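You operate a simulated robot arm through the tools that you are given. There is no shell and no other tool. Be economical: measure what you need, move in short steps, check, and stop when the job is done.

The job below is to be done with a simulated two-armed robot. You get a single attempt, and the scene is never put back.

TASK
Take the tiny cream bobbin and leave it on the gold nut. Then turn the log knob to 5. Then stack the 0.5 mm steel wheel from the top of the brown table on top of the 1.5 mm steel wheel. Do these in the order given. Set down upright: tiny cream bobbin.

Only the result counts: the job must be done as asked and must still hold three seconds after the hand-in. Knocking over, shifting, dropping, spilling or breaking anything else fails it.

THE ROBOT
Two 7-joint arms with two-finger parallel grippers on one trunk that stands fixed in place. Base frame: the origin is at the foot of the trunk, x ahead of it, y to its left, z up. Readings come in m, degrees, newtons and seconds.
The left shoulder is at [0.08, 0.131, 0.947], the right one opposite. With the tool pointing down near the work surface each hand reaches from about 0.4 to 0.86 m from the base axis, measured 20 degrees to its own side. Payload 1.57 kg a hand.
The TCP of each hand is the grasp point between the finger pads, 0.03 m short of the fingertips. In the tool frame z runs along the fingers and y along their closing line. Largest opening 0.11 m; finger width 0.024, thickness 0.012; the body of the gripper, 0.048 by 0.112 m, starts 0.078 m behind the TCP.
Orientation is told as [roll, pitch, yaw] about the base's x, y, z axes, in that order, counted from this pose: with the fingers straight down and closing along the base's y, the tool's x points along the base's -x, its y along +y and its z along -z.

THE INTERFACE
- The arms move only by the tool nudge_tool. It takes "left_increments", "right_increments" or both (then of equal length, played together; a hand with none holds still); each is a list of rows, each an object (a shift or turn left out is 0, a gripper value left out holds the last) with "dp": the shift along the tool's x, y, z in m, a list of three; "angular": the turn, a rotation vector about the tool's x, y, z in degrees, a list of three; "gripper": the gripper command, from -1 (shut) to 1 (fully open), values between in proportion. In form: [{"dp": [dx, dy, dz], "angular": [rx, ry, rz], "gripper": gripper}, ...]. A call has 1 to 20 rows; each row is the pose to reach, as a shift and turn from the pose commanded when the call began, along the tool's axes at that moment. Each row takes 0.2 s and may step no farther than 0.05 m and 8.6 degrees from the row before; otherwise, or with a gripper value out of range, the whole call is refused. Where a pose cannot be reached the arm comes as near as it can. A force on the tool above 40 N (or 10 N above the force at the start of the call, whichever is more), or a blocked arm, ends the call early, and 0.2 s more pass. The fingers move at their own pace (about 0.108 m/s each) and stop on an object; they squeeze with about 28 N. The grip force told is the motor's: it shows also when the fingers shut on nothing. Time passes only in rows, and 0.2 s behind the last, so rows that repeat a pose let the fingers close. The reply holds the time, the measured pose of the TCP, the force on the tool along the base axes, the opening and the grip force, in the units named above and with some noise, with the torque about the TCP (base axes, N m) and any sound that the robot's microphone picked up, and new pictures: "views" is both (left out), scene, wrist or none (wrist: the cameras of the hands that moved).
- Cameras (640 x 400 px; columns grow to the right, rows downward): "scene" is now at [-0.0577, 0.0291, 1.4157]; the picture's right is [0.31, -0.95, 0.00], its down [-0.57, -0.19, -0.80] and it looks along [0.76, 0.25, -0.60] (base axes); focal length 327 px, centre (320, 200). "left" rides on the left gripper at [0.07, -0.016, -0.141] in its tool frame; the picture's right is [0.23, 0.97, 0.00], its down [-0.85, 0.20, -0.48] and it looks along [-0.47, 0.11, 0.88] (tool axes); focal length 222 px, centre (320, 200). "right" rides on the right gripper at [0.07, 0.016, -0.141] in its tool frame; the picture's right is [-0.23, 0.97, 0.00], its down [-0.86, -0.20, -0.48] and it looks along [-0.47, -0.11, 0.88] (tool axes); focal length 222 px, centre (320, 200). There is no depth. A picture from a camera that has moved, and an enlarged one, comes with that camera's place and axes in the base frame and with its lens.
- pan_tilt(pan, tilt): turns the head with the scene camera to pan (to the left, within 109 degrees either way) and tilt (down, from -29 to 69), counted from straight ahead of the robot. It gives what a move gives, and a new picture of the scene camera.
- close_up(camera, box): a new picture of the part [left, top, right, bottom] of that camera's present view, enlarged. No time passes.
- hand_in(): hands the job in; it is judged then, once.

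Work in short steps. Places have to be worked out from the pictures, the camera data and where the tool is seen: move nearer, look again, correct. Check each grasp and each placing, and mend what went wrong. You have 120 turns and 200 pictures in all, those below and enlarged ones among them. Open the grippers and draw the arms clear of the work before you hand the job in, unless the task says otherwise; then end with one line.

The tools are called after "Call:" as a command line: name --argument value ..., lists and objects as JSON in quotes. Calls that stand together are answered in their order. nudge_tool: Moves the arms, as the interface text tells. Its arguments: {"type":"object","properties":{"left_increments":{"type":"array"},"right_increments":{"type":"array"},"views":{"type":"string","enum":["both","scene","wrist","none"]}},"required":[]} The other tools are called the same way: pan_tilt (pan, tilt) turns the head that bears the scene camera; close_up (camera, box) takes an enlarged picture of a part of a camera's view; hand_in () hands the job in.

At the start:

```text
time_s: 0.0
left_eef_pos: [0.4488, 0.3671, 1.1095]
left_orientation: [0.1, 0.0, 0.0]
left_ft_force: [0.4, 0.4, 0.4]
left_moment: [0.02, -0.02, -0.03]
left_finger_gap: 0.1098
left_gripper_force: 0.1
right_eef_pos: [0.6388, -0.1392, 1.0982]
right_orientation: [0.0, 0.0, 0.1]
right_ft_force: [-0.5, 0.0, 0.3]
right_moment: [0.04, 0.0, 0.0]
right_finger_gap: 0.11
right_gripper_force: 0.0
head pan, tilt: [18.3, 36.8]
```

scene: 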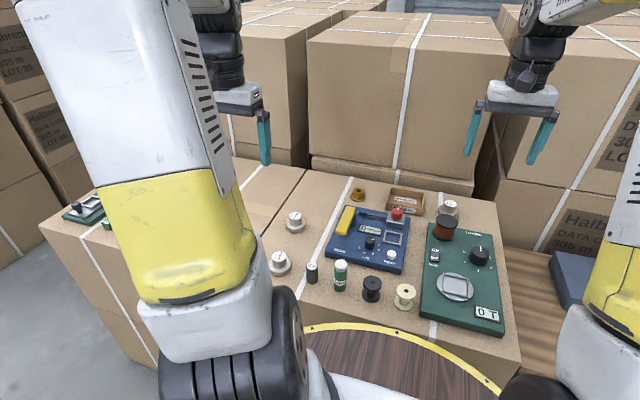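
right: 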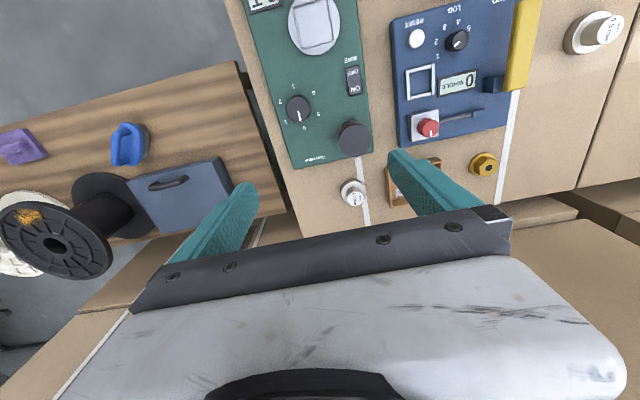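
left: 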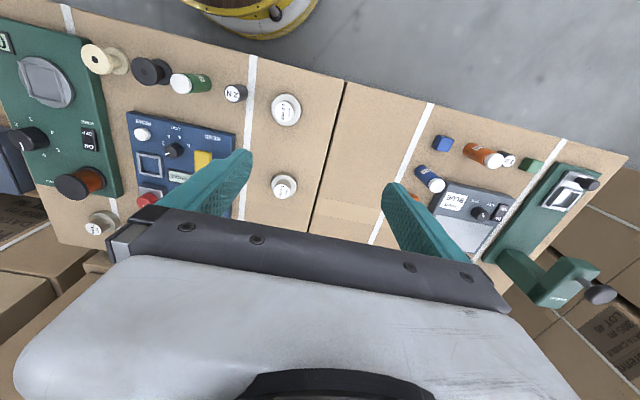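

The scene shows a cream bobbin near (404,296), a blue panel with a LOG knob, and a gold nut near (358,194). I'll enlarge these regions to read the labels.

Call:
close_up --camera "scene" --box '[250, 170, 520, 340]'

Call:
close_up --camera "left" --box '[60, 20, 340, 240]'

Call:
close_up --camera "right" --box '[330, 0, 640, 210]'

Call:
close_up --camera "left" --box '[360, 100, 640, 320]'

```text
2.35 times, centred on (385, 255) of scene
camera zoom: at [-0.0577, 0.0291, 1.4157], right [0.31, -0.95, 0.0], down [-0.57, -0.19, -0.8], along [0.76, 0.25, -0.6], focal length 768 px, centre (167, 71)
```

zoom: 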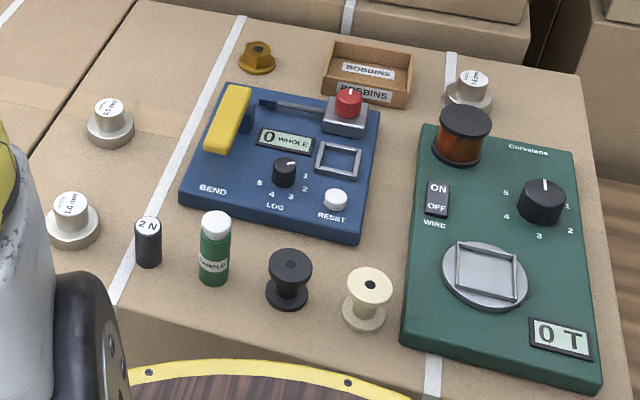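

```text
1.82 times, centred on (200, 130) of left
camera zoom: at [0.3779, 0.3512, 1.2513], right [-0.23, 0.97, 0.0], down [0.85, 0.2, 0.48], along [0.47, 0.11, -0.88], focal length 404 px, centre (538, 327)
```

zoom: 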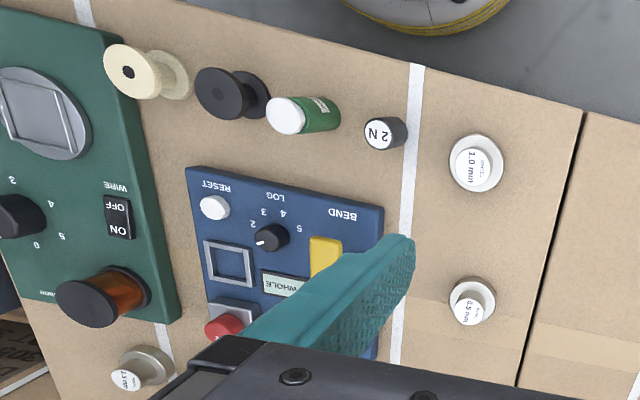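

```text
1.90 times, centred on (485, 105) of right
camera zoom: at [0.5691, -0.1225, 1.2398], right [0.23, 0.97, 0.0], down [0.86, -0.2, 0.48], along [0.47, -0.11, -0.88], focal length 423 px, centre (6, 381)
```

zoom: 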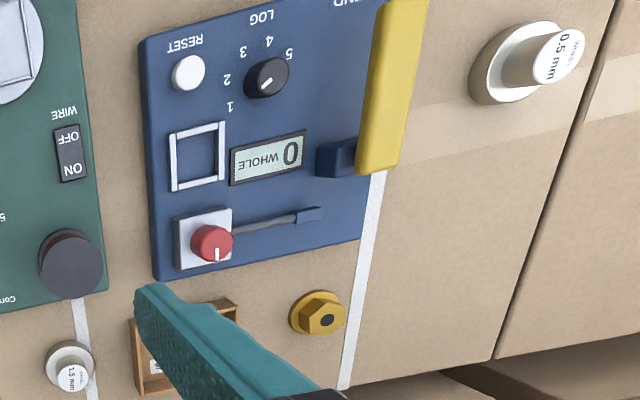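

```text
1.82 times, centred on (500, 210) of left
camera zoom: at [0.3779, 0.3512, 1.2513], right [-0.23, 0.97, 0.0], down [0.85, 0.2, 0.48], along [0.47, 0.11, -0.88], focal length 404 px, centre (-7, 182)
```

zoom: 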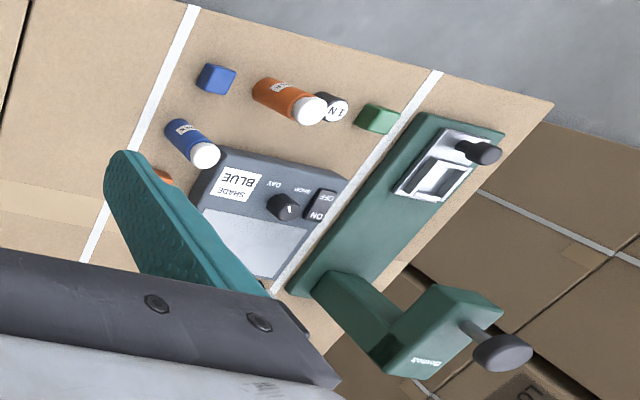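

I need to see the rest of the workspace, to rule out look-alike bobbins and wheels. I'll pan the head to the right.

Call:
pan_tilt --pan -35 --tilt 40

Call:
pan_tilt --pan 55 --tilt 40

Call:
pan_tilt --pan 10 --tilt 45

```text
time_s: 1.2
left_eef_pos: [0.448, 0.3681, 1.1096]
left_orientation: [0.1, -0.1, -0.1]
left_ft_force: [-0.9, 0.1, -0.7]
left_moment: [0.0, 0.01, 0.02]
left_finger_gap: 0.1102
left_gripper_force: 0.0
right_eef_pos: [0.6376, -0.1386, 1.0995]
right_orientation: [0.0, -0.1, 0.0]
right_ft_force: [0.5, -0.6, 0.7]
right_moment: [0.0, 0.0, -0.01]
right_finger_gap: 0.1099
right_gripper_force: 0.0
head pan, tilt: [-35.0, 40.0]
```

scene: 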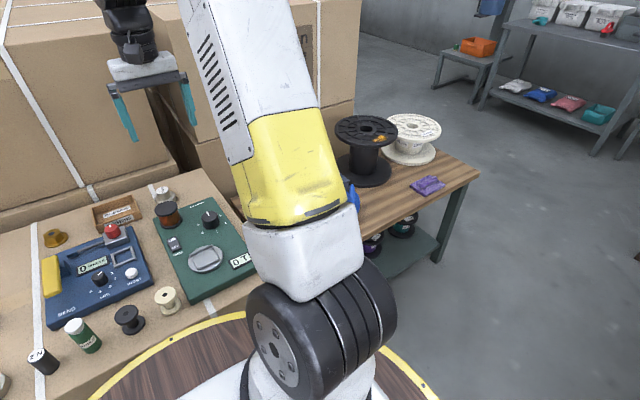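

```text
time_s: 2.9
left_eef_pos: [0.4472, 0.3679, 1.1095]
left_orientation: [0.0, 0.0, 0.0]
left_ft_force: [-0.2, -0.5, 0.6]
left_moment: [-0.01, -0.01, -0.03]
left_finger_gap: 0.11
left_gripper_force: 0.1
right_eef_pos: [0.6391, -0.1381, 1.0978]
right_orientation: [0.1, -0.1, 0.1]
right_ft_force: [-0.2, 0.0, -0.7]
right_moment: [0.0, 0.0, 0.03]
right_finger_gap: 0.1099
right_gripper_force: 0.1
head pan, tilt: [55.0, 40.0]
```

scene: 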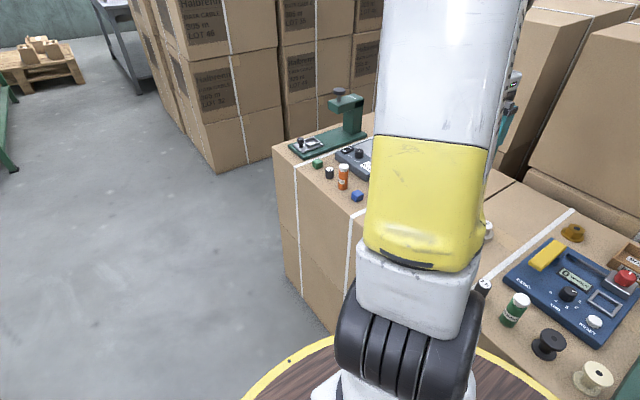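

```text
time_s: 4.0
left_eef_pos: [0.4483, 0.3676, 1.109]
left_orientation: [0.1, 0.0, 0.0]
left_ft_force: [0.0, -0.4, -1.0]
left_moment: [-0.02, 0.0, 0.0]
left_finger_gap: 0.1099
left_gripper_force: 0.1
right_eef_pos: [0.6395, -0.1401, 1.0997]
right_orientation: [0.0, 0.0, 0.0]
right_ft_force: [0.0, 0.7, 0.1]
right_moment: [-0.02, -0.01, 0.01]
right_finger_gap: 0.1099
right_gripper_force: 0.0
head pan, tilt: [10.0, 45.0]
```

scene: 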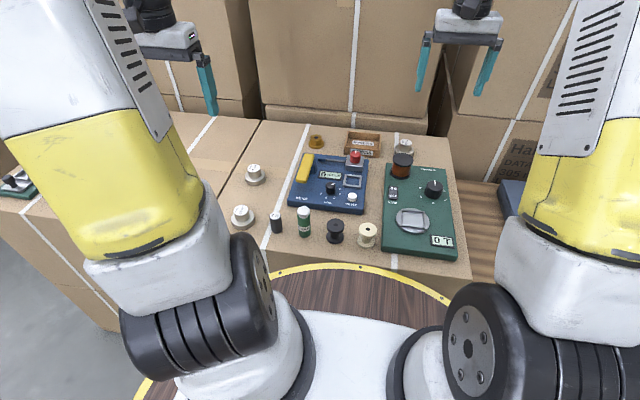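

Only one small cream bobbin lies within reach; the big spools are on another table. I'll take an enlarged view with the camera data to fix positions.

Call:
close_up --camera "scene" --box '[220, 125, 470, 281]'

Call:
close_up --camera "scene" --box '[290, 125, 420, 206]'

```text
2.56 times, centred on (345, 203) of scene
camera zoom: at [-0.0603, 0.016, 1.4036], right [0.17, -0.98, 0.0], down [-0.7, -0.12, -0.71], along [0.7, 0.12, -0.71], focal length 836 px, centre (256, 192)
```

zoom: 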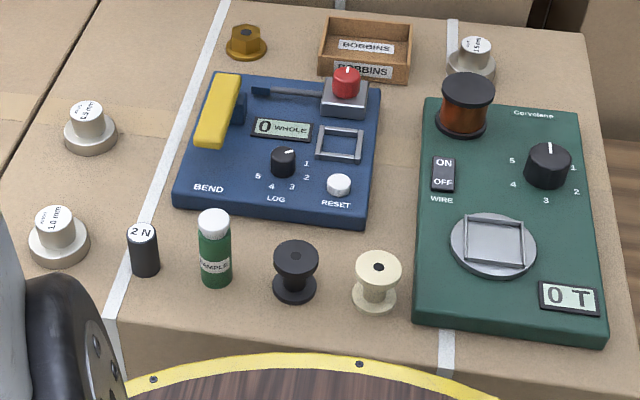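

```text
4.92 times, centred on (355, 166) of scene
camera zoom: at [-0.0603, 0.016, 1.4036], right [0.17, -0.98, 0.0], down [-0.7, -0.12, -0.71], along [0.7, 0.12, -0.71], focal length 1608 px, centre (148, 370)
```

zoom: 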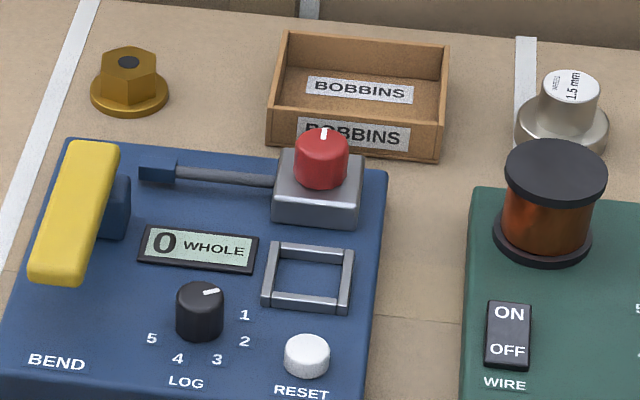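

My estimates are: table z about 0.77, bobbin about (0.44, -0.01), nut about (0.83, 0.19), LOG knob about (0.565, 0.10), 0.5 wheel about (0.62, 0.33) and 1.5 wheel about (0.82, -0.10). The left arm will take the bobbin and the right arm moves aside. I turn the left hand by 90° so its fingers close along x, away from the neighbouring objects.

Call:
nudge_tool --left_increments '[{"dp": [0, -0.03, 0.01], "angular": [0, 0, 8.2]}, {"dp": [0, -0.06, 0.02], "angular": [0, 0, 16.4]}, {"dp": [0, -0.09, 0.03], "angular": [0, 0, 24.6]}, {"dp": [0, -0.12, 0.04], "angular": [0, 0, 32.8]}, {"dp": [0, -0.15, 0.05], "angular": [0, 0, 41]}, {"dp": [0, -0.18, 0.06], "angular": [0, 0, 49.2]}, {"dp": [0, -0.21, 0.06], "angular": [0, 0, 57.4]}, {"dp": [0, -0.25, 0.07], "angular": [0, 0, 65.6]}, {"dp": [0, -0.29, 0.08], "angular": [0, 0, 73.8]}, {"dp": [0, -0.32, 0.09], "angular": [0, 0, 82]}, {"dp": [0, -0.35, 0.1], "angular": [0, 0, 90]}, {"dp": [0, -0.35, 0.1], "angular": [0, 0, 90]}]' --right_increments '[{"dp": [0, -0.03, 0]}, {"dp": [0, -0.06, 0]}, {"dp": [0, -0.09, 0]}, {"dp": [0, -0.12, 0]}, {"dp": [0, -0.15, 0]}, {"dp": [0, -0.18, 0]}, {"dp": [0, -0.2, 0]}, {"dp": [0, -0.2, 0]}, {"dp": [0, -0.2, 0]}, {"dp": [0, -0.2, 0]}, {"dp": [0, -0.2, 0]}, {"dp": [0, -0.2, 0]}]'

```text
time_s: 6.6
left_eef_pos: [0.4473, 0.0182, 1.0099]
left_orientation: [0.1, 0.0, -90.1]
left_ft_force: [-1.3, -0.9, -0.1]
left_moment: [0.0, -0.01, 0.03]
left_finger_gap: 0.11
left_gripper_force: 0.0
right_eef_pos: [0.6391, -0.3393, 1.0985]
right_orientation: [0.0, 0.1, 0.0]
right_ft_force: [-0.6, 0.1, 0.5]
right_moment: [0.01, -0.01, 0.01]
right_finger_gap: 0.1101
right_gripper_force: 0.0
head pan, tilt: [10.0, 45.0]
camera right: at [0.569, -0.3232, 1.2393], right [0.23, 0.97, 0.0], down [0.86, -0.2, 0.48], along [0.47, -0.11, -0.88], focal length 222 px, centre (320, 200)
camera left: at [0.4299, 0.088, 1.1514], right [0.97, 0.23, 0.0], down [0.2, -0.86, 0.48], along [0.11, -0.47, -0.88], focal length 222 px, centre (320, 200)
```

scene: 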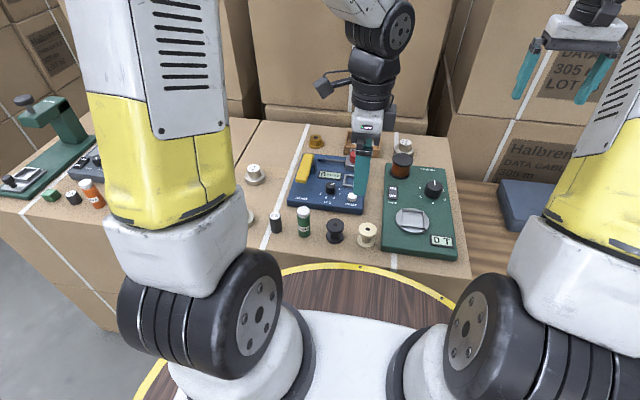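
right: 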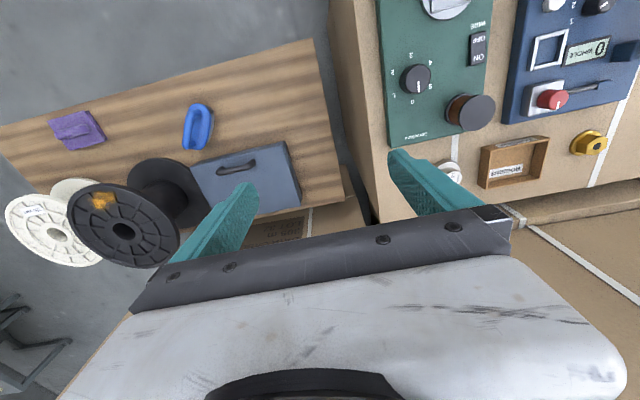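
left: 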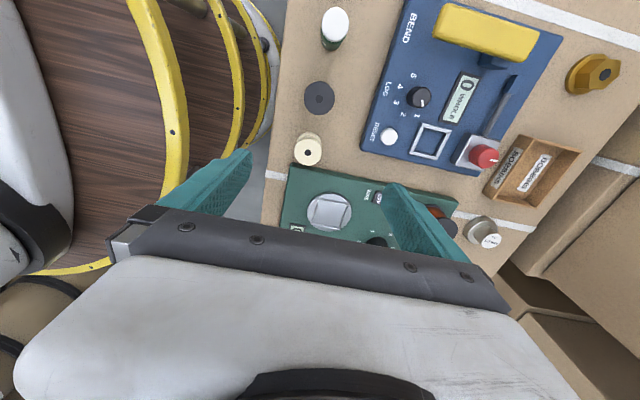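

The left hand is near the bobbin. I'll enlarge both views to triangulate.

Call:
close_up --camera "left" --box '[270, 60, 430, 160]'

Call:
close_up --camera "scene" --box '[280, 180, 440, 280]'

Call:
close_up --camera "left" --box '[460, 30, 640, 250]'

```text
4.00 times, centred on (350, 110) of left
camera zoom: at [0.4299, 0.088, 1.1514], right [0.97, 0.23, 0.0], down [0.2, -0.86, 0.48], along [0.11, -0.47, -0.88], focal length 888 px, centre (200, 560)
```

zoom: 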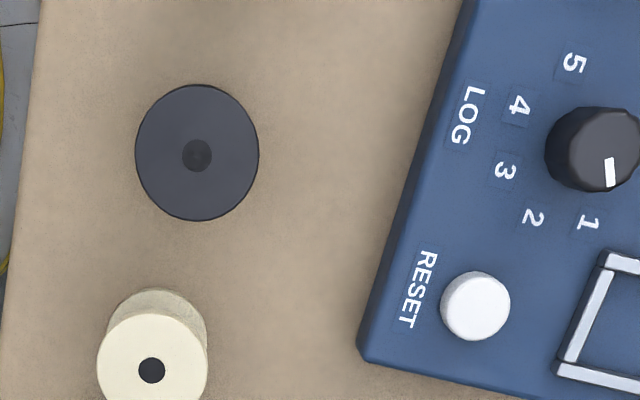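

```text
4.00 times, centred on (360, 230) of scene
camera zoom: at [-0.0603, 0.0158, 1.4036], right [0.17, -0.98, 0.0], down [-0.7, -0.12, -0.71], along [0.7, 0.12, -0.71], focal length 1306 px, centre (160, 80)
```

zoom: 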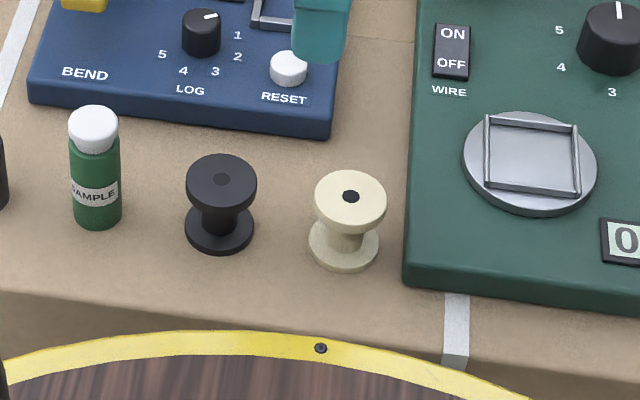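

```text
1.82 times, centred on (550, 140) of left
camera zoom: at [0.4299, 0.088, 1.1514], right [0.97, 0.23, 0.0], down [0.2, -0.86, 0.48], along [0.11, -0.47, -0.88], focal length 404 px, centre (-98, 309)
```

zoom: 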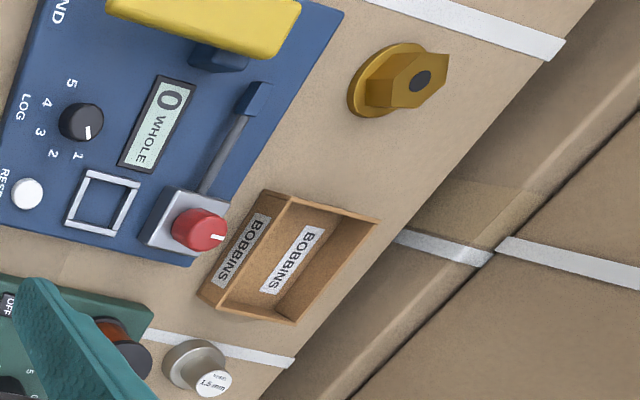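

Triangulation puts the bobbin cap at about (0.435, -0.008, 0.828), 41 mm wide, with the table at about z 0.78. I'll narrow the fingers to 0.07 m and move to just above it.

Call:
nudge_tool --left_increments '[{"dp": [-0.01, -0.005, 0.03], "gripper": 0.27}, {"dp": [-0.02, -0.01, 0.06], "gripper": 0.27}, {"dp": [-0.026, -0.0126, 0.09], "gripper": 0.27}, {"dp": [-0.026, -0.0126, 0.12], "gripper": 0.27}, {"dp": [-0.026, -0.0126, 0.12], "gripper": 0.27}]'

Call:
close_up --camera "left" --box '[220, 60, 460, 210]'

Call:
close_up --camera "scene" --box '[280, 180, 440, 280]'

```text
time_s: 7.8
left_eef_pos: [0.4356, -0.0058, 0.8873]
left_orientation: [0.0, 0.0, -90.0]
left_ft_force: [-0.1, -0.1, -0.1]
left_moment: [0.0, 0.0, 0.02]
left_finger_gap: 0.0697
left_gripper_force: 0.0
right_eef_pos: [0.6388, -0.3385, 1.0987]
right_orientation: [0.0, 0.0, 0.0]
right_ft_force: [-0.4, -0.3, -0.4]
right_moment: [0.02, -0.03, 0.01]
right_finger_gap: 0.1101
right_gripper_force: 0.0
head pan, tilt: [10.0, 45.0]
camera left: at [0.4182, 0.0627, 1.0295], right [0.97, 0.23, 0.0], down [0.2, -0.85, 0.48], along [0.11, -0.47, -0.88], focal length 222 px, centre (320, 200)
```

scene: 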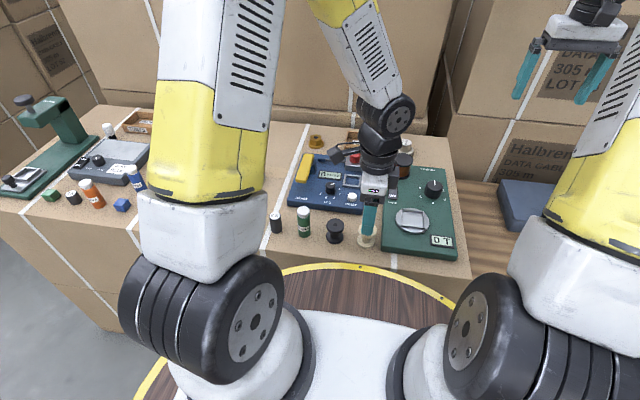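
left: 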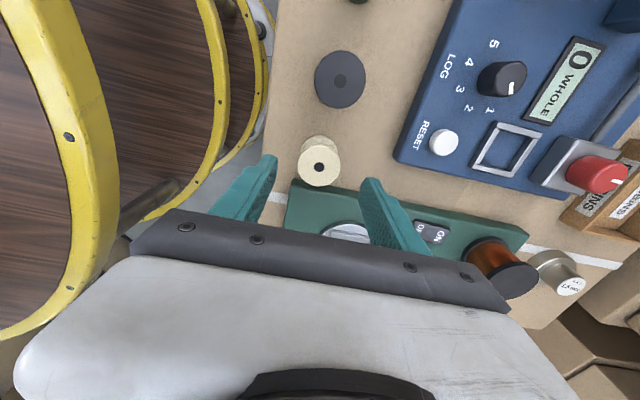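

```text
2.67 times, centred on (340, 135) of left
camera zoom: at [0.4182, 0.0627, 1.0295], right [0.97, 0.23, 0.0], down [0.2, -0.85, 0.48], along [0.11, -0.47, -0.88], focal length 592 px, centre (267, 373)
```

zoom: 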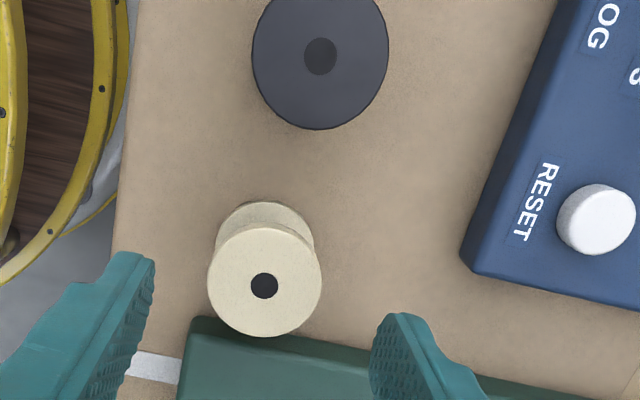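

```text
4.00 times, centred on (360, 230) of scene
camera zoom: at [-0.0603, 0.0158, 1.4036], right [0.17, -0.98, 0.0], down [-0.7, -0.12, -0.71], along [0.7, 0.12, -0.71], focal length 1306 px, centre (160, 80)
```

zoom: 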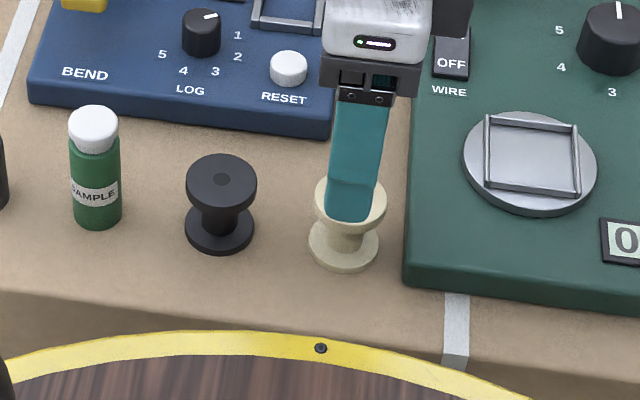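

The bobbin is centred between the fingers to within about 3 mm. I descend with a small correction and close.

Call:
nudge_tool --left_increments '[{"dp": [-0.003, -0.001, 0.025], "gripper": 0.27}, {"dp": [-0.003, -0.001, 0.05], "gripper": 0.27}, {"dp": [-0.003, -0.001, 0.073], "gripper": 0.27}, {"dp": [-0.003, -0.001, 0.073], "gripper": -0.1}, {"dp": [-0.003, -0.001, 0.073], "gripper": -0.4}, {"dp": [-0.003, -0.001, 0.073], "gripper": -1}, {"dp": [-0.003, -0.001, 0.073], "gripper": -1}, {"dp": [-0.003, -0.001, 0.073], "gripper": -1}]'

Call:
close_up --camera "scene" --box '[280, 180, 440, 280]'

```text
time_s: 9.6
left_eef_pos: [0.4328, -0.0106, 0.8166]
left_orientation: [0.0, 0.0, -90.0]
left_ft_force: [0.2, -0.1, 0.0]
left_moment: [0.03, 0.01, 0.03]
left_finger_gap: 0.0406
left_gripper_force: 28.7
right_eef_pos: [0.6381, -0.3396, 1.0995]
right_orientation: [0.0, 0.0, 0.0]
right_ft_force: [-0.2, 0.3, -0.1]
right_moment: [-0.02, -0.01, 0.03]
right_finger_gap: 0.1098
right_gripper_force: 0.2
head pan, tilt: [10.0, 45.0]
camera left: at [0.4172, 0.0592, 0.9585], right [0.97, 0.23, 0.0], down [0.2, -0.85, 0.48], along [0.11, -0.47, -0.88], focal length 222 px, centre (320, 200)
```

scene: 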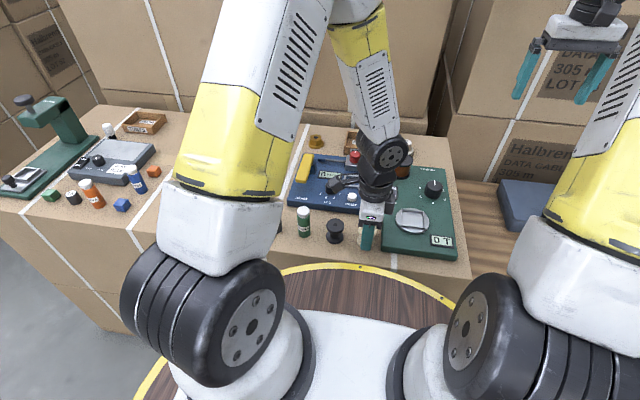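
left: 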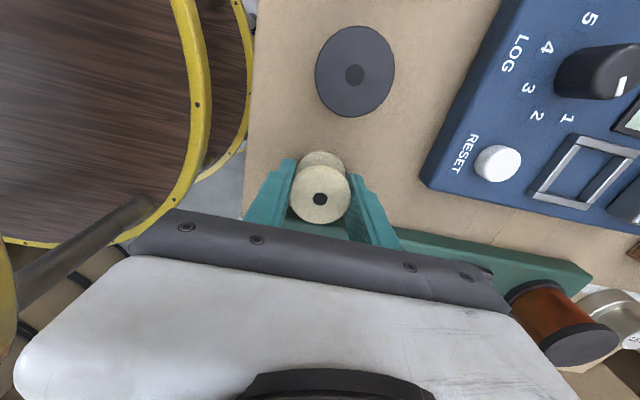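

```text
4.00 times, centred on (360, 230) of scene
camera zoom: at [-0.0602, 0.0158, 1.4036], right [0.17, -0.98, 0.0], down [-0.7, -0.12, -0.71], along [0.7, 0.12, -0.71], focal length 1306 px, centre (160, 80)
```

zoom: 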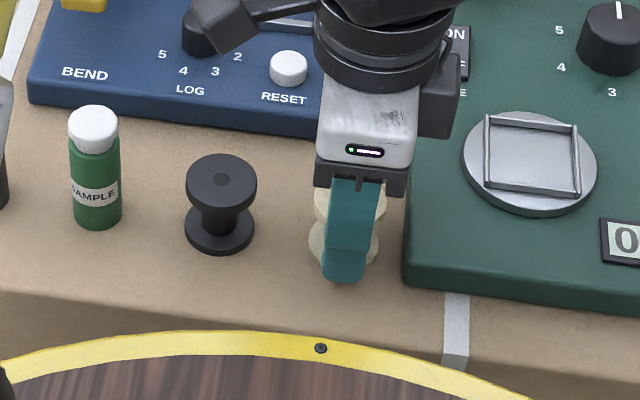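

Grasp is firm (gap 0.0406, which matches the flange). I lift the bobbin and carry it toward the nut.

Call:
nudge_tool --left_increments '[{"dp": [0, 0, -0.03], "gripper": -1}, {"dp": [0, 0, -0.07], "gripper": -1}, {"dp": [0, 0, -0.11], "gripper": -1}, {"dp": [0.0, 0, -0.15], "gripper": -1}, {"dp": [0.02, 0.035, -0.17], "gripper": -1}, {"dp": [0.04, 0.075, -0.17], "gripper": -1}, {"dp": [0.06, 0.115, -0.17], "gripper": -1}, {"dp": [0.08, 0.155, -0.17], "gripper": -1}, {"dp": [0.1, 0.195, -0.17], "gripper": -1}, {"dp": [0.12, 0.235, -0.17], "gripper": -1}, {"dp": [0.14, 0.275, -0.17], "gripper": -1}, {"dp": [0.16, 0.315, -0.17], "gripper": -1}, {"dp": [0.185, 0.35, -0.17], "gripper": -1}, {"dp": [0.185, 0.35, -0.17], "gripper": -1}]'

Call:
close_up --camera "left" --box '[220, 60, 460, 210]'

Call:
close_up --camera "scene" --box '[270, 100, 430, 200]'

```text
time_s: 12.6
left_eef_pos: [0.7846, 0.1736, 0.9875]
left_orientation: [-0.1, 0.0, -90.0]
left_ft_force: [-0.2, -0.6, 0.0]
left_moment: [-0.03, -0.01, 0.0]
left_finger_gap: 0.0404
left_gripper_force: 28.0
right_eef_pos: [0.6374, -0.3393, 1.0987]
right_orientation: [0.0, 0.1, 0.0]
right_ft_force: [1.0, -0.1, 0.2]
right_moment: [0.01, 0.01, 0.0]
right_finger_gap: 0.1099
right_gripper_force: 0.1
head pan, tilt: [10.0, 45.0]
camera left: at [0.7684, 0.2431, 1.128], right [0.97, 0.23, 0.0], down [0.2, -0.85, 0.48], along [0.11, -0.47, -0.88], focal length 222 px, centre (320, 200)
```

scene: 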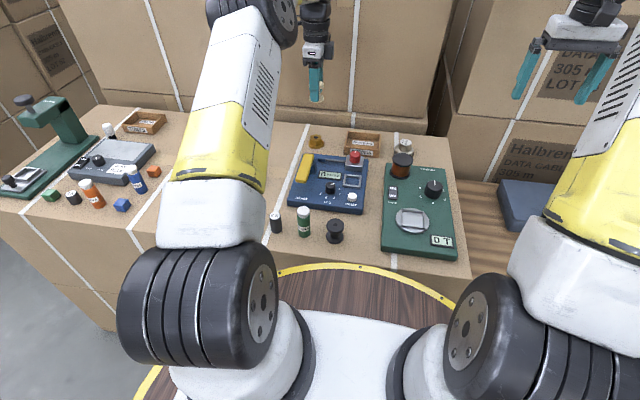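
left: 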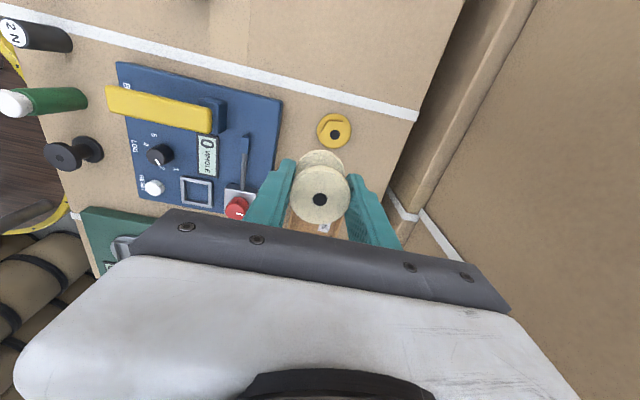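

```text
2.67 times, centred on (340, 135) of left
camera zoom: at [0.7684, 0.2431, 1.128], right [0.97, 0.23, 0.0], down [0.2, -0.85, 0.48], along [0.11, -0.47, -0.88], focal length 592 px, centre (267, 373)
```

zoom: 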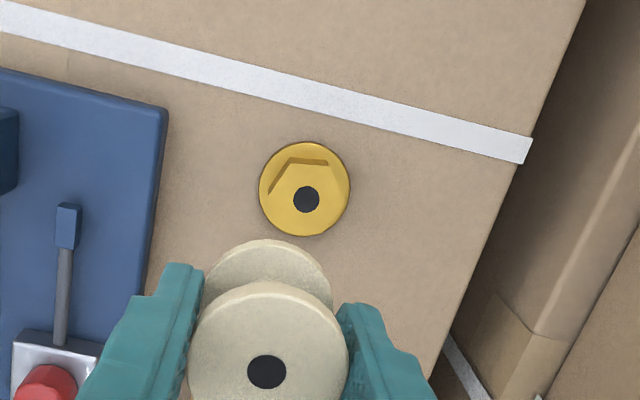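

```text
4.00 times, centred on (350, 150) of scene
camera zoom: at [-0.0601, 0.0159, 1.4036], right [0.17, -0.98, 0.0], down [-0.7, -0.12, -0.71], along [0.7, 0.12, -0.71], focal length 1306 px, centre (200, 400)
```

zoom: 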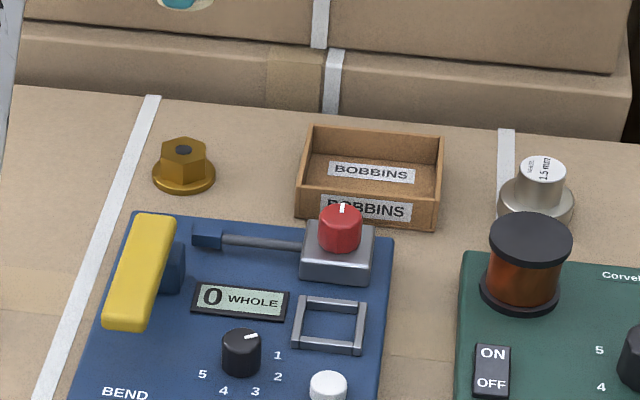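

The nut's top is at about (0.8045, 0.180, 0.806). I move above it and descend to a few centimetres clearance.

Call:
nudge_tool --left_increments '[{"dp": [0.003, 0.01, 0.02], "gripper": -1}, {"dp": [0.006, 0.02, 0.05], "gripper": -1}, {"dp": [0.006, 0.02, 0.08], "gripper": -1}, {"dp": [0.006, 0.02, 0.115], "gripper": -1}, {"dp": [0.006, 0.02, 0.115], "gripper": -1}]'

Call:
close_up --camera "left" --box '[240, 110, 400, 210]'

Call:
close_up --camera "scene" --box '[280, 110, 360, 160]'

```text
time_s: 13.8
left_eef_pos: [0.8059, 0.1788, 0.87]
left_orientation: [-0.1, -0.1, -89.8]
left_ft_force: [0.1, 0.3, 0.2]
left_moment: [-0.02, -0.02, 0.01]
left_finger_gap: 0.0407
left_gripper_force: 28.6
right_eef_pos: [0.6382, -0.3404, 1.0989]
right_orientation: [0.1, -0.1, 0.1]
right_ft_force: [-0.2, 0.4, 0.7]
right_moment: [0.03, 0.03, 0.02]
right_finger_gap: 0.11
right_gripper_force: 0.0
head pan, tilt: [10.0, 45.0]
camera left: at [0.7882, 0.2481, 1.012], right [0.97, 0.23, 0.0], down [0.2, -0.85, 0.48], along [0.11, -0.47, -0.88], focal length 222 px, centre (320, 200)
```

scene: 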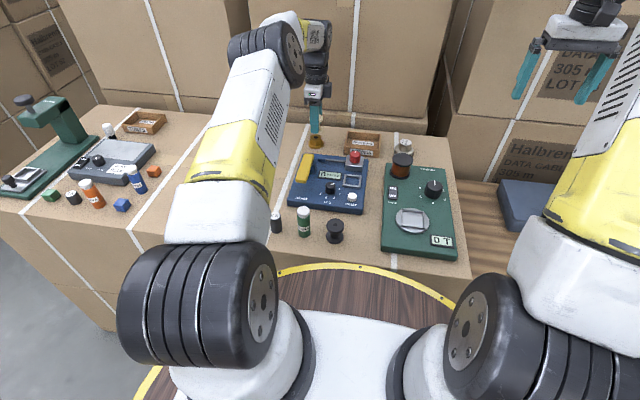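
left: 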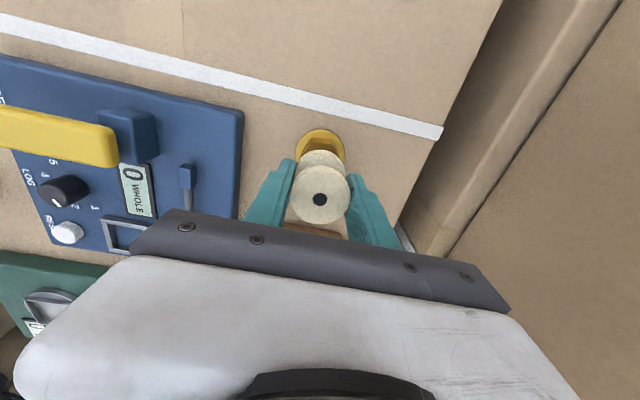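

```text
4.00 times, centred on (320, 160) of left
camera zoom: at [0.7882, 0.2481, 1.012], right [0.97, 0.23, 0.0], down [0.2, -0.85, 0.48], along [0.11, -0.47, -0.88], focal length 888 px, centre (320, 360)
```

zoom: 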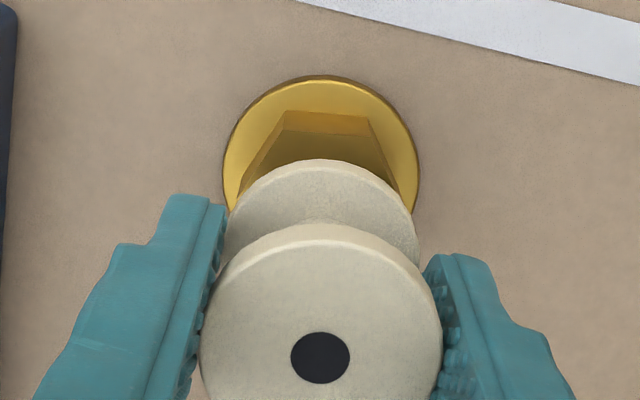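

```text
8.00 times, centred on (320, 135) of scene
camera zoom: at [-0.0601, 0.0159, 1.4036], right [0.17, -0.98, 0.0], down [-0.7, -0.12, -0.71], along [0.7, 0.12, -0.71], focal length 2613 px, centre (320, 720)
```

zoom: 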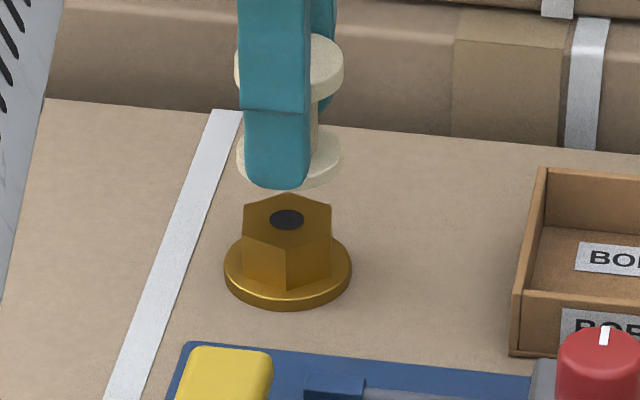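

Alignment is nearly right; the bobbin needs about 1.3 mm more to the left. I lower it most of the way and check force.

Call:
nudge_tool --left_increments '[{"dp": [0.0013, 0, 0.008], "gripper": -1}, {"dp": [0.0013, 0, 0.015], "gripper": -1}, {"dp": [0.0013, 0, 0.021], "gripper": -1}, {"dp": [0.0013, 0, 0.021], "gripper": -1}]' --views "none"

Call:
close_up --camera "scene" --box '[280, 110, 360, 160]'

```text
time_s: 14.8
left_eef_pos: [0.8053, 0.1822, 0.8495]
left_orientation: [0.1, 0.0, -90.0]
left_ft_force: [-0.5, -0.3, 0.3]
left_moment: [-0.06, -0.01, 0.02]
left_finger_gap: 0.0402
left_gripper_force: 28.1
right_eef_pos: [0.6381, -0.3391, 1.0983]
right_orientation: [0.0, 0.0, -0.1]
right_ft_force: [-0.4, -0.1, -0.2]
right_moment: [-0.03, -0.01, 0.01]
right_finger_gap: 0.1101
right_gripper_force: 0.0
head pan, tilt: [10.0, 45.0]
```

```text
8.00 times, centred on (320, 135) of scene
camera zoom: at [-0.0601, 0.0159, 1.4036], right [0.17, -0.98, 0.0], down [-0.7, -0.12, -0.71], along [0.7, 0.12, -0.71], focal length 2613 px, centre (320, 720)
```

zoom: 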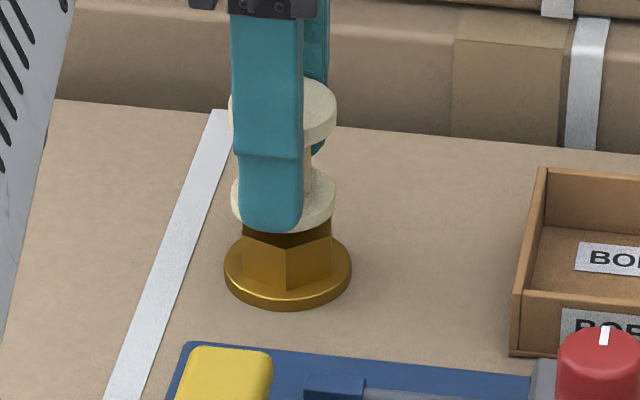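

Now it's about 1.2 mm too far left and not yet touching. I correct and lower in fine steps until force appears.

Call:
nudge_tool --left_increments '[{"dp": [-0.0012, 0, 0.0015], "gripper": -1}, {"dp": [-0.0012, 0, 0.003], "gripper": -1}, {"dp": [-0.0012, 0, 0.0045], "gripper": -1}, {"dp": [-0.0012, 0, 0.0045], "gripper": -1}]' --views "none"

Call:
close_up --camera "scene" --box '[280, 110, 360, 160]'

Call:
close_up --camera "left" --box '[240, 110, 400, 210]'

```text
time_s: 15.8
left_eef_pos: [0.8054, 0.1801, 0.8461]
left_orientation: [-0.1, 0.0, -89.9]
left_ft_force: [0.4, -1.8, 0.3]
left_moment: [-0.03, 0.01, -0.02]
left_finger_gap: 0.0409
left_gripper_force: 27.7
right_eef_pos: [0.6382, -0.3396, 1.0982]
right_orientation: [0.0, 0.0, 0.0]
right_ft_force: [-0.2, 0.9, -0.1]
right_moment: [-0.02, 0.0, 0.0]
right_finger_gap: 0.11
right_gripper_force: 0.0
head pan, tilt: [10.0, 45.0]
```

```text
8.00 times, centred on (320, 135) of scene
camera zoom: at [-0.0601, 0.0159, 1.4036], right [0.17, -0.98, 0.0], down [-0.7, -0.12, -0.71], along [0.7, 0.12, -0.71], focal length 2613 px, centre (320, 720)
```

zoom: 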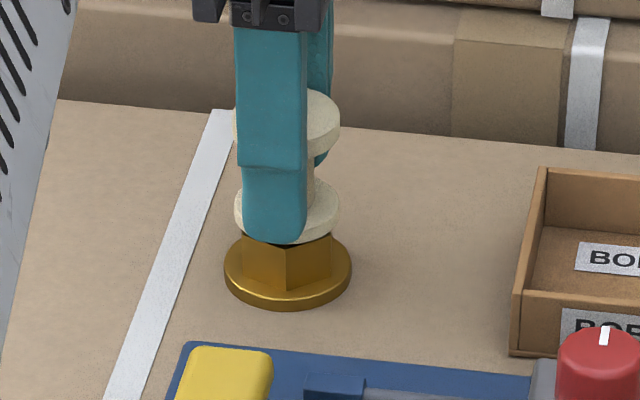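

```text
4.00 times, centred on (320, 160) of left
camera zoom: at [0.788, 0.2495, 0.9874], right [0.97, 0.23, 0.0], down [0.2, -0.85, 0.48], along [0.11, -0.47, -0.88], focal length 888 px, centre (320, 360)
```

zoom: 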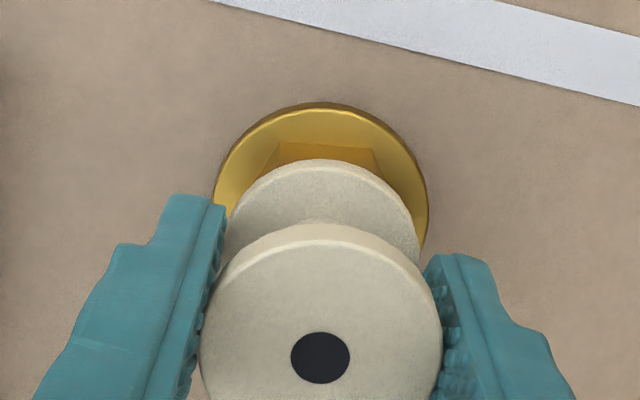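

Aligned now in both views, and there is no clear contact yet. I continue down in 1 mm steps.

Call:
nudge_tool --left_increments '[{"dp": [0, 0, 0.001], "gripper": -1}, {"dp": [0, 0, 0.002], "gripper": -1}, {"dp": [0, 0, 0.003], "gripper": -1}, {"dp": [0, 0, 0.003], "gripper": -1}]' --views "none"

Call:
close_up --camera "scene" --box '[280, 110, 360, 160]'

```text
time_s: 16.8
left_eef_pos: [0.8055, 0.1806, 0.8433]
left_orientation: [0.0, 0.0, -89.9]
left_ft_force: [-0.9, -0.1, 0.7]
left_moment: [0.02, -0.02, 0.04]
left_finger_gap: 0.0407
left_gripper_force: 28.2
right_eef_pos: [0.6376, -0.3391, 1.0993]
right_orientation: [0.0, -0.1, 0.0]
right_ft_force: [0.5, 0.5, 0.3]
right_moment: [-0.01, 0.0, 0.01]
right_finger_gap: 0.1102
right_gripper_force: 0.0
head pan, tilt: [10.0, 45.0]
```

```text
8.00 times, centred on (320, 135) of scene
camera zoom: at [-0.0602, 0.0159, 1.4036], right [0.17, -0.98, 0.0], down [-0.7, -0.12, -0.71], along [0.7, 0.12, -0.71], focal length 2613 px, centre (320, 720)
```

zoom: 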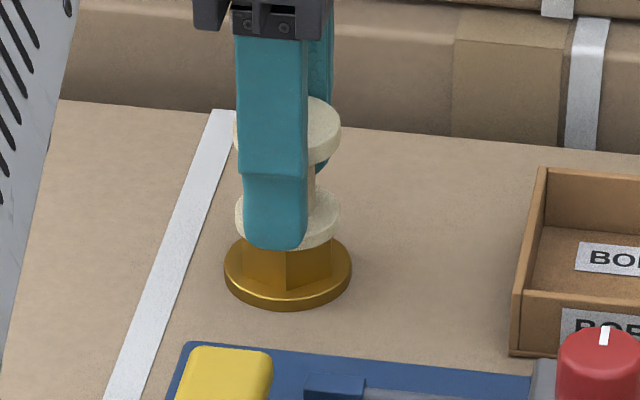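

The flange bottom is about level with the nut top now. I continue gently.

Call:
nudge_tool --left_increments '[{"dp": [0, 0, 0.0007], "gripper": -1}, {"dp": [0, 0, 0.0014], "gripper": -1}, {"dp": [0, 0, 0.002], "gripper": -1}, {"dp": [0, 0, 0.002], "gripper": -1}]' --views "none"

Call:
close_up --camera "scene" --box '[280, 110, 360, 160]'

```text
time_s: 17.8
left_eef_pos: [0.8044, 0.1798, 0.842]
left_orientation: [0.2, 0.0, -89.9]
left_ft_force: [-2.9, -0.5, 16.5]
left_moment: [-0.02, 0.18, -0.03]
left_finger_gap: 0.0408
left_gripper_force: 27.8
right_eef_pos: [0.6367, -0.3388, 1.0982]
right_orientation: [0.0, 0.0, 0.0]
right_ft_force: [0.0, 0.1, -0.2]
right_moment: [0.0, -0.01, -0.02]
right_finger_gap: 0.11
right_gripper_force: 0.0
head pan, tilt: [10.0, 45.0]
```

```text
8.00 times, centred on (320, 135) of scene
camera zoom: at [-0.0609, 0.0157, 1.4036], right [0.17, -0.98, 0.0], down [-0.7, -0.12, -0.71], along [0.7, 0.12, -0.71], focal length 2613 px, centre (320, 720)
```

zoom: 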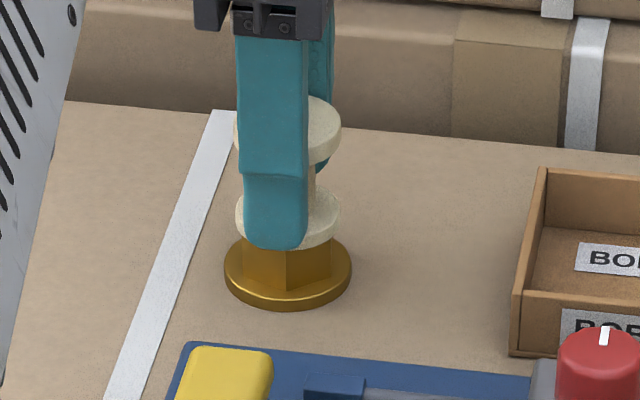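

Contact at 16 N. I relieve 1 mm, open modestly and then rise straight up.

Call:
nudge_tool --left_increments '[{"dp": [0, 0, -0.0012], "gripper": -1}, {"dp": [0, 0, -0.0012], "gripper": -0.15}, {"dp": [0, 0, -0.0012], "gripper": 0.1}, {"dp": [0, 0, -0.0012], "gripper": 0.3}, {"dp": [0, 0, -0.02], "gripper": 0.3}, {"dp": [0, 0, -0.05], "gripper": 0.3}, {"dp": [0, 0, -0.09], "gripper": 0.3}, {"dp": [0, 0, -0.13], "gripper": 0.3}, {"dp": [0, 0, -0.13], "gripper": 0.3}]'

Call:
close_up --camera "scene" --box '[280, 110, 400, 205]'

```text
time_s: 19.8
left_eef_pos: [0.8016, 0.1806, 0.9716]
left_orientation: [0.1, -0.1, -89.9]
left_ft_force: [-0.2, 0.0, -0.3]
left_moment: [-0.02, -0.02, 0.0]
left_finger_gap: 0.0714
left_gripper_force: 0.0
right_eef_pos: [0.6374, -0.3387, 1.0985]
right_orientation: [0.0, 0.0, 0.0]
right_ft_force: [-0.1, 0.1, -0.3]
right_moment: [0.0, 0.02, 0.0]
right_finger_gap: 0.11
right_gripper_force: 0.1
head pan, tilt: [10.0, 45.0]
camera left: at [0.7852, 0.2497, 1.1136], right [0.97, 0.23, 0.0], down [0.2, -0.85, 0.48], along [0.11, -0.47, -0.88], focal length 222 px, centre (320, 200)
```

scene: 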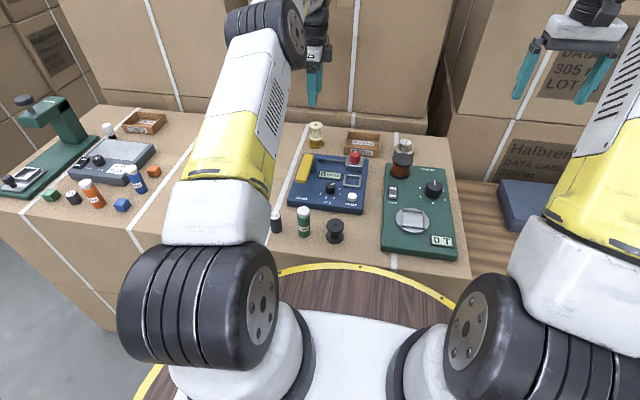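
left: 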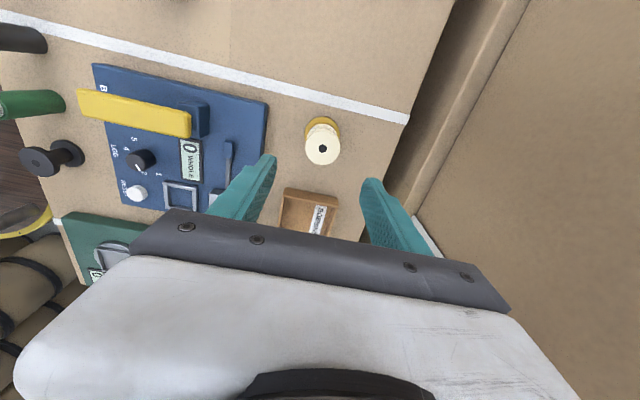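

```text
4.21 times, centred on (340, 158) of scene
camera zoom: at [-0.0601, 0.0159, 1.4036], right [0.17, -0.98, 0.0], down [-0.7, -0.12, -0.71], along [0.7, 0.12, -0.71], focal length 1375 px, centre (236, 379)
```

zoom: 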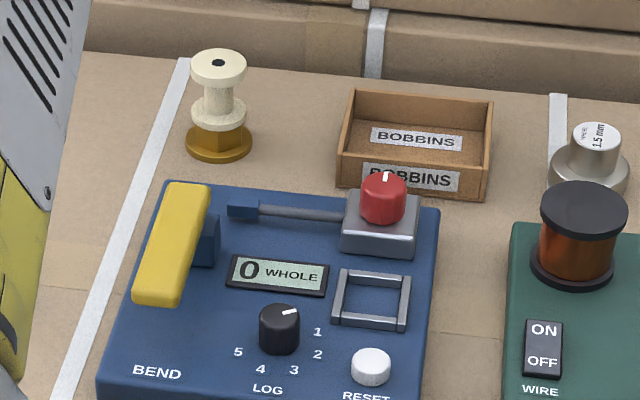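

The bobbin stands upright on the nut. Next is the LOG knob: I swing the left hand back to yaw 0 above it at about (0.57, 0.10) to measure.

Call:
nudge_tool --left_increments '[{"dp": [-0.005, -0.02, 0], "angular": [0, 0, -8.2]}, {"dp": [-0.012, -0.04, 0], "angular": [0, 0, -16.4]}, {"dp": [-0.02, -0.06, 0], "angular": [0, 0, -24.6]}, {"dp": [-0.028, -0.08, 0], "angular": [0, 0, -32.8]}, {"dp": [-0.035, -0.1, 0], "angular": [0, 0, -41]}, {"dp": [-0.042, -0.12, 0], "angular": [0, 0, -49.2]}, {"dp": [-0.05, -0.14, 0], "angular": [0, 0, -57.4]}, {"dp": [-0.058, -0.16, 0], "angular": [0, 0, -65.6]}, {"dp": [-0.065, -0.18, 0], "angular": [0, 0, -73.8]}, {"dp": [-0.072, -0.2, 0], "angular": [0, 0, -82]}, {"dp": [-0.08, -0.226, 0], "angular": [0, 0, -90]}, {"dp": [-0.08, -0.226, 0], "angular": [0, 0, -90]}]'

Call:
close_up --camera "left" --box '[220, 60, 460, 210]'

Call:
close_up --camera "scene" --box '[280, 140, 380, 220]'

```text
time_s: 22.4
left_eef_pos: [0.5781, 0.1015, 0.9704]
left_orientation: [0.0, 0.1, 0.2]
left_ft_force: [-0.3, -0.7, 0.0]
left_moment: [-0.03, 0.01, 0.0]
left_finger_gap: 0.0713
left_gripper_force: 0.2
right_eef_pos: [0.6383, -0.3394, 1.0992]
right_orientation: [0.0, 0.0, 0.1]
right_ft_force: [-0.1, 1.0, -0.4]
right_moment: [0.0, -0.04, 0.0]
right_finger_gap: 0.1101
right_gripper_force: 0.1
head pan, tilt: [10.0, 45.0]
camera left: at [0.5077, 0.0834, 1.1121], right [-0.23, 0.97, 0.0], down [0.85, 0.2, 0.48], along [0.47, 0.11, -0.88], focal length 222 px, centre (320, 200)
```

scene: 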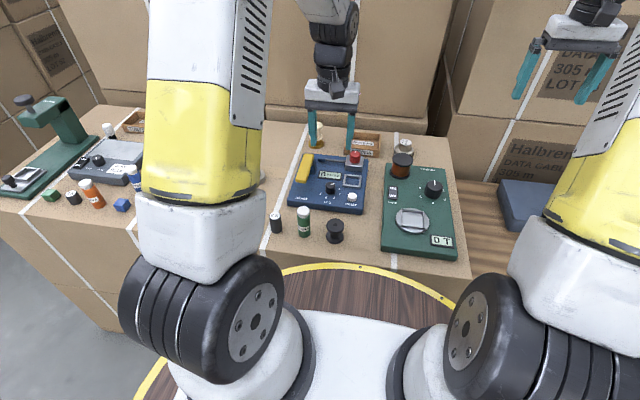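
left: 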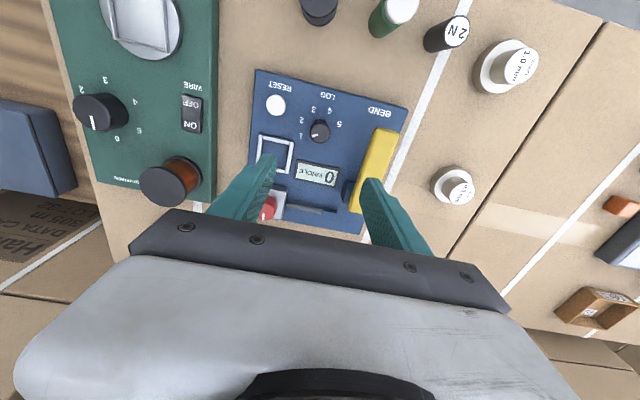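

```text
2.67 times, centred on (340, 135) of left
camera zoom: at [0.5077, 0.0834, 1.1121], right [-0.23, 0.97, 0.0], down [0.85, 0.2, 0.48], along [0.47, 0.11, -0.88], focal length 592 px, centre (267, 373)
```

zoom: 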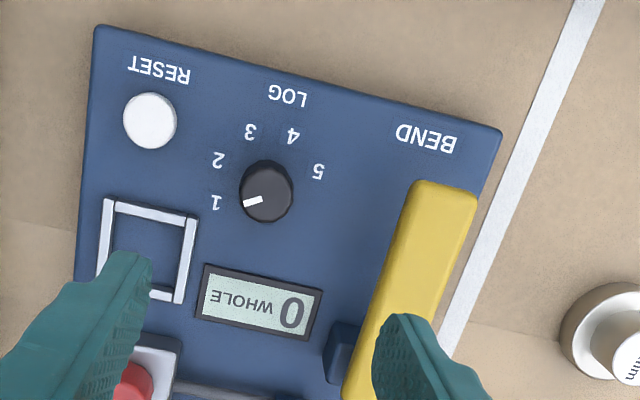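

```text
5.00 times, centred on (330, 180) of scene
camera zoom: at [-0.0602, 0.0159, 1.4036], right [0.17, -0.98, 0.0], down [-0.7, -0.12, -0.71], along [0.7, 0.12, -0.71], focal length 1633 px, centre (270, 300)
```

zoom: 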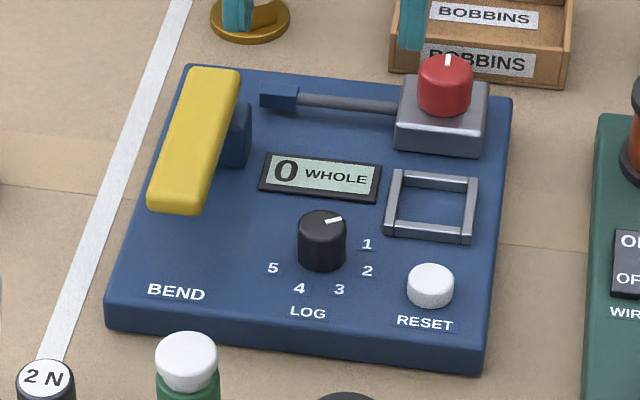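

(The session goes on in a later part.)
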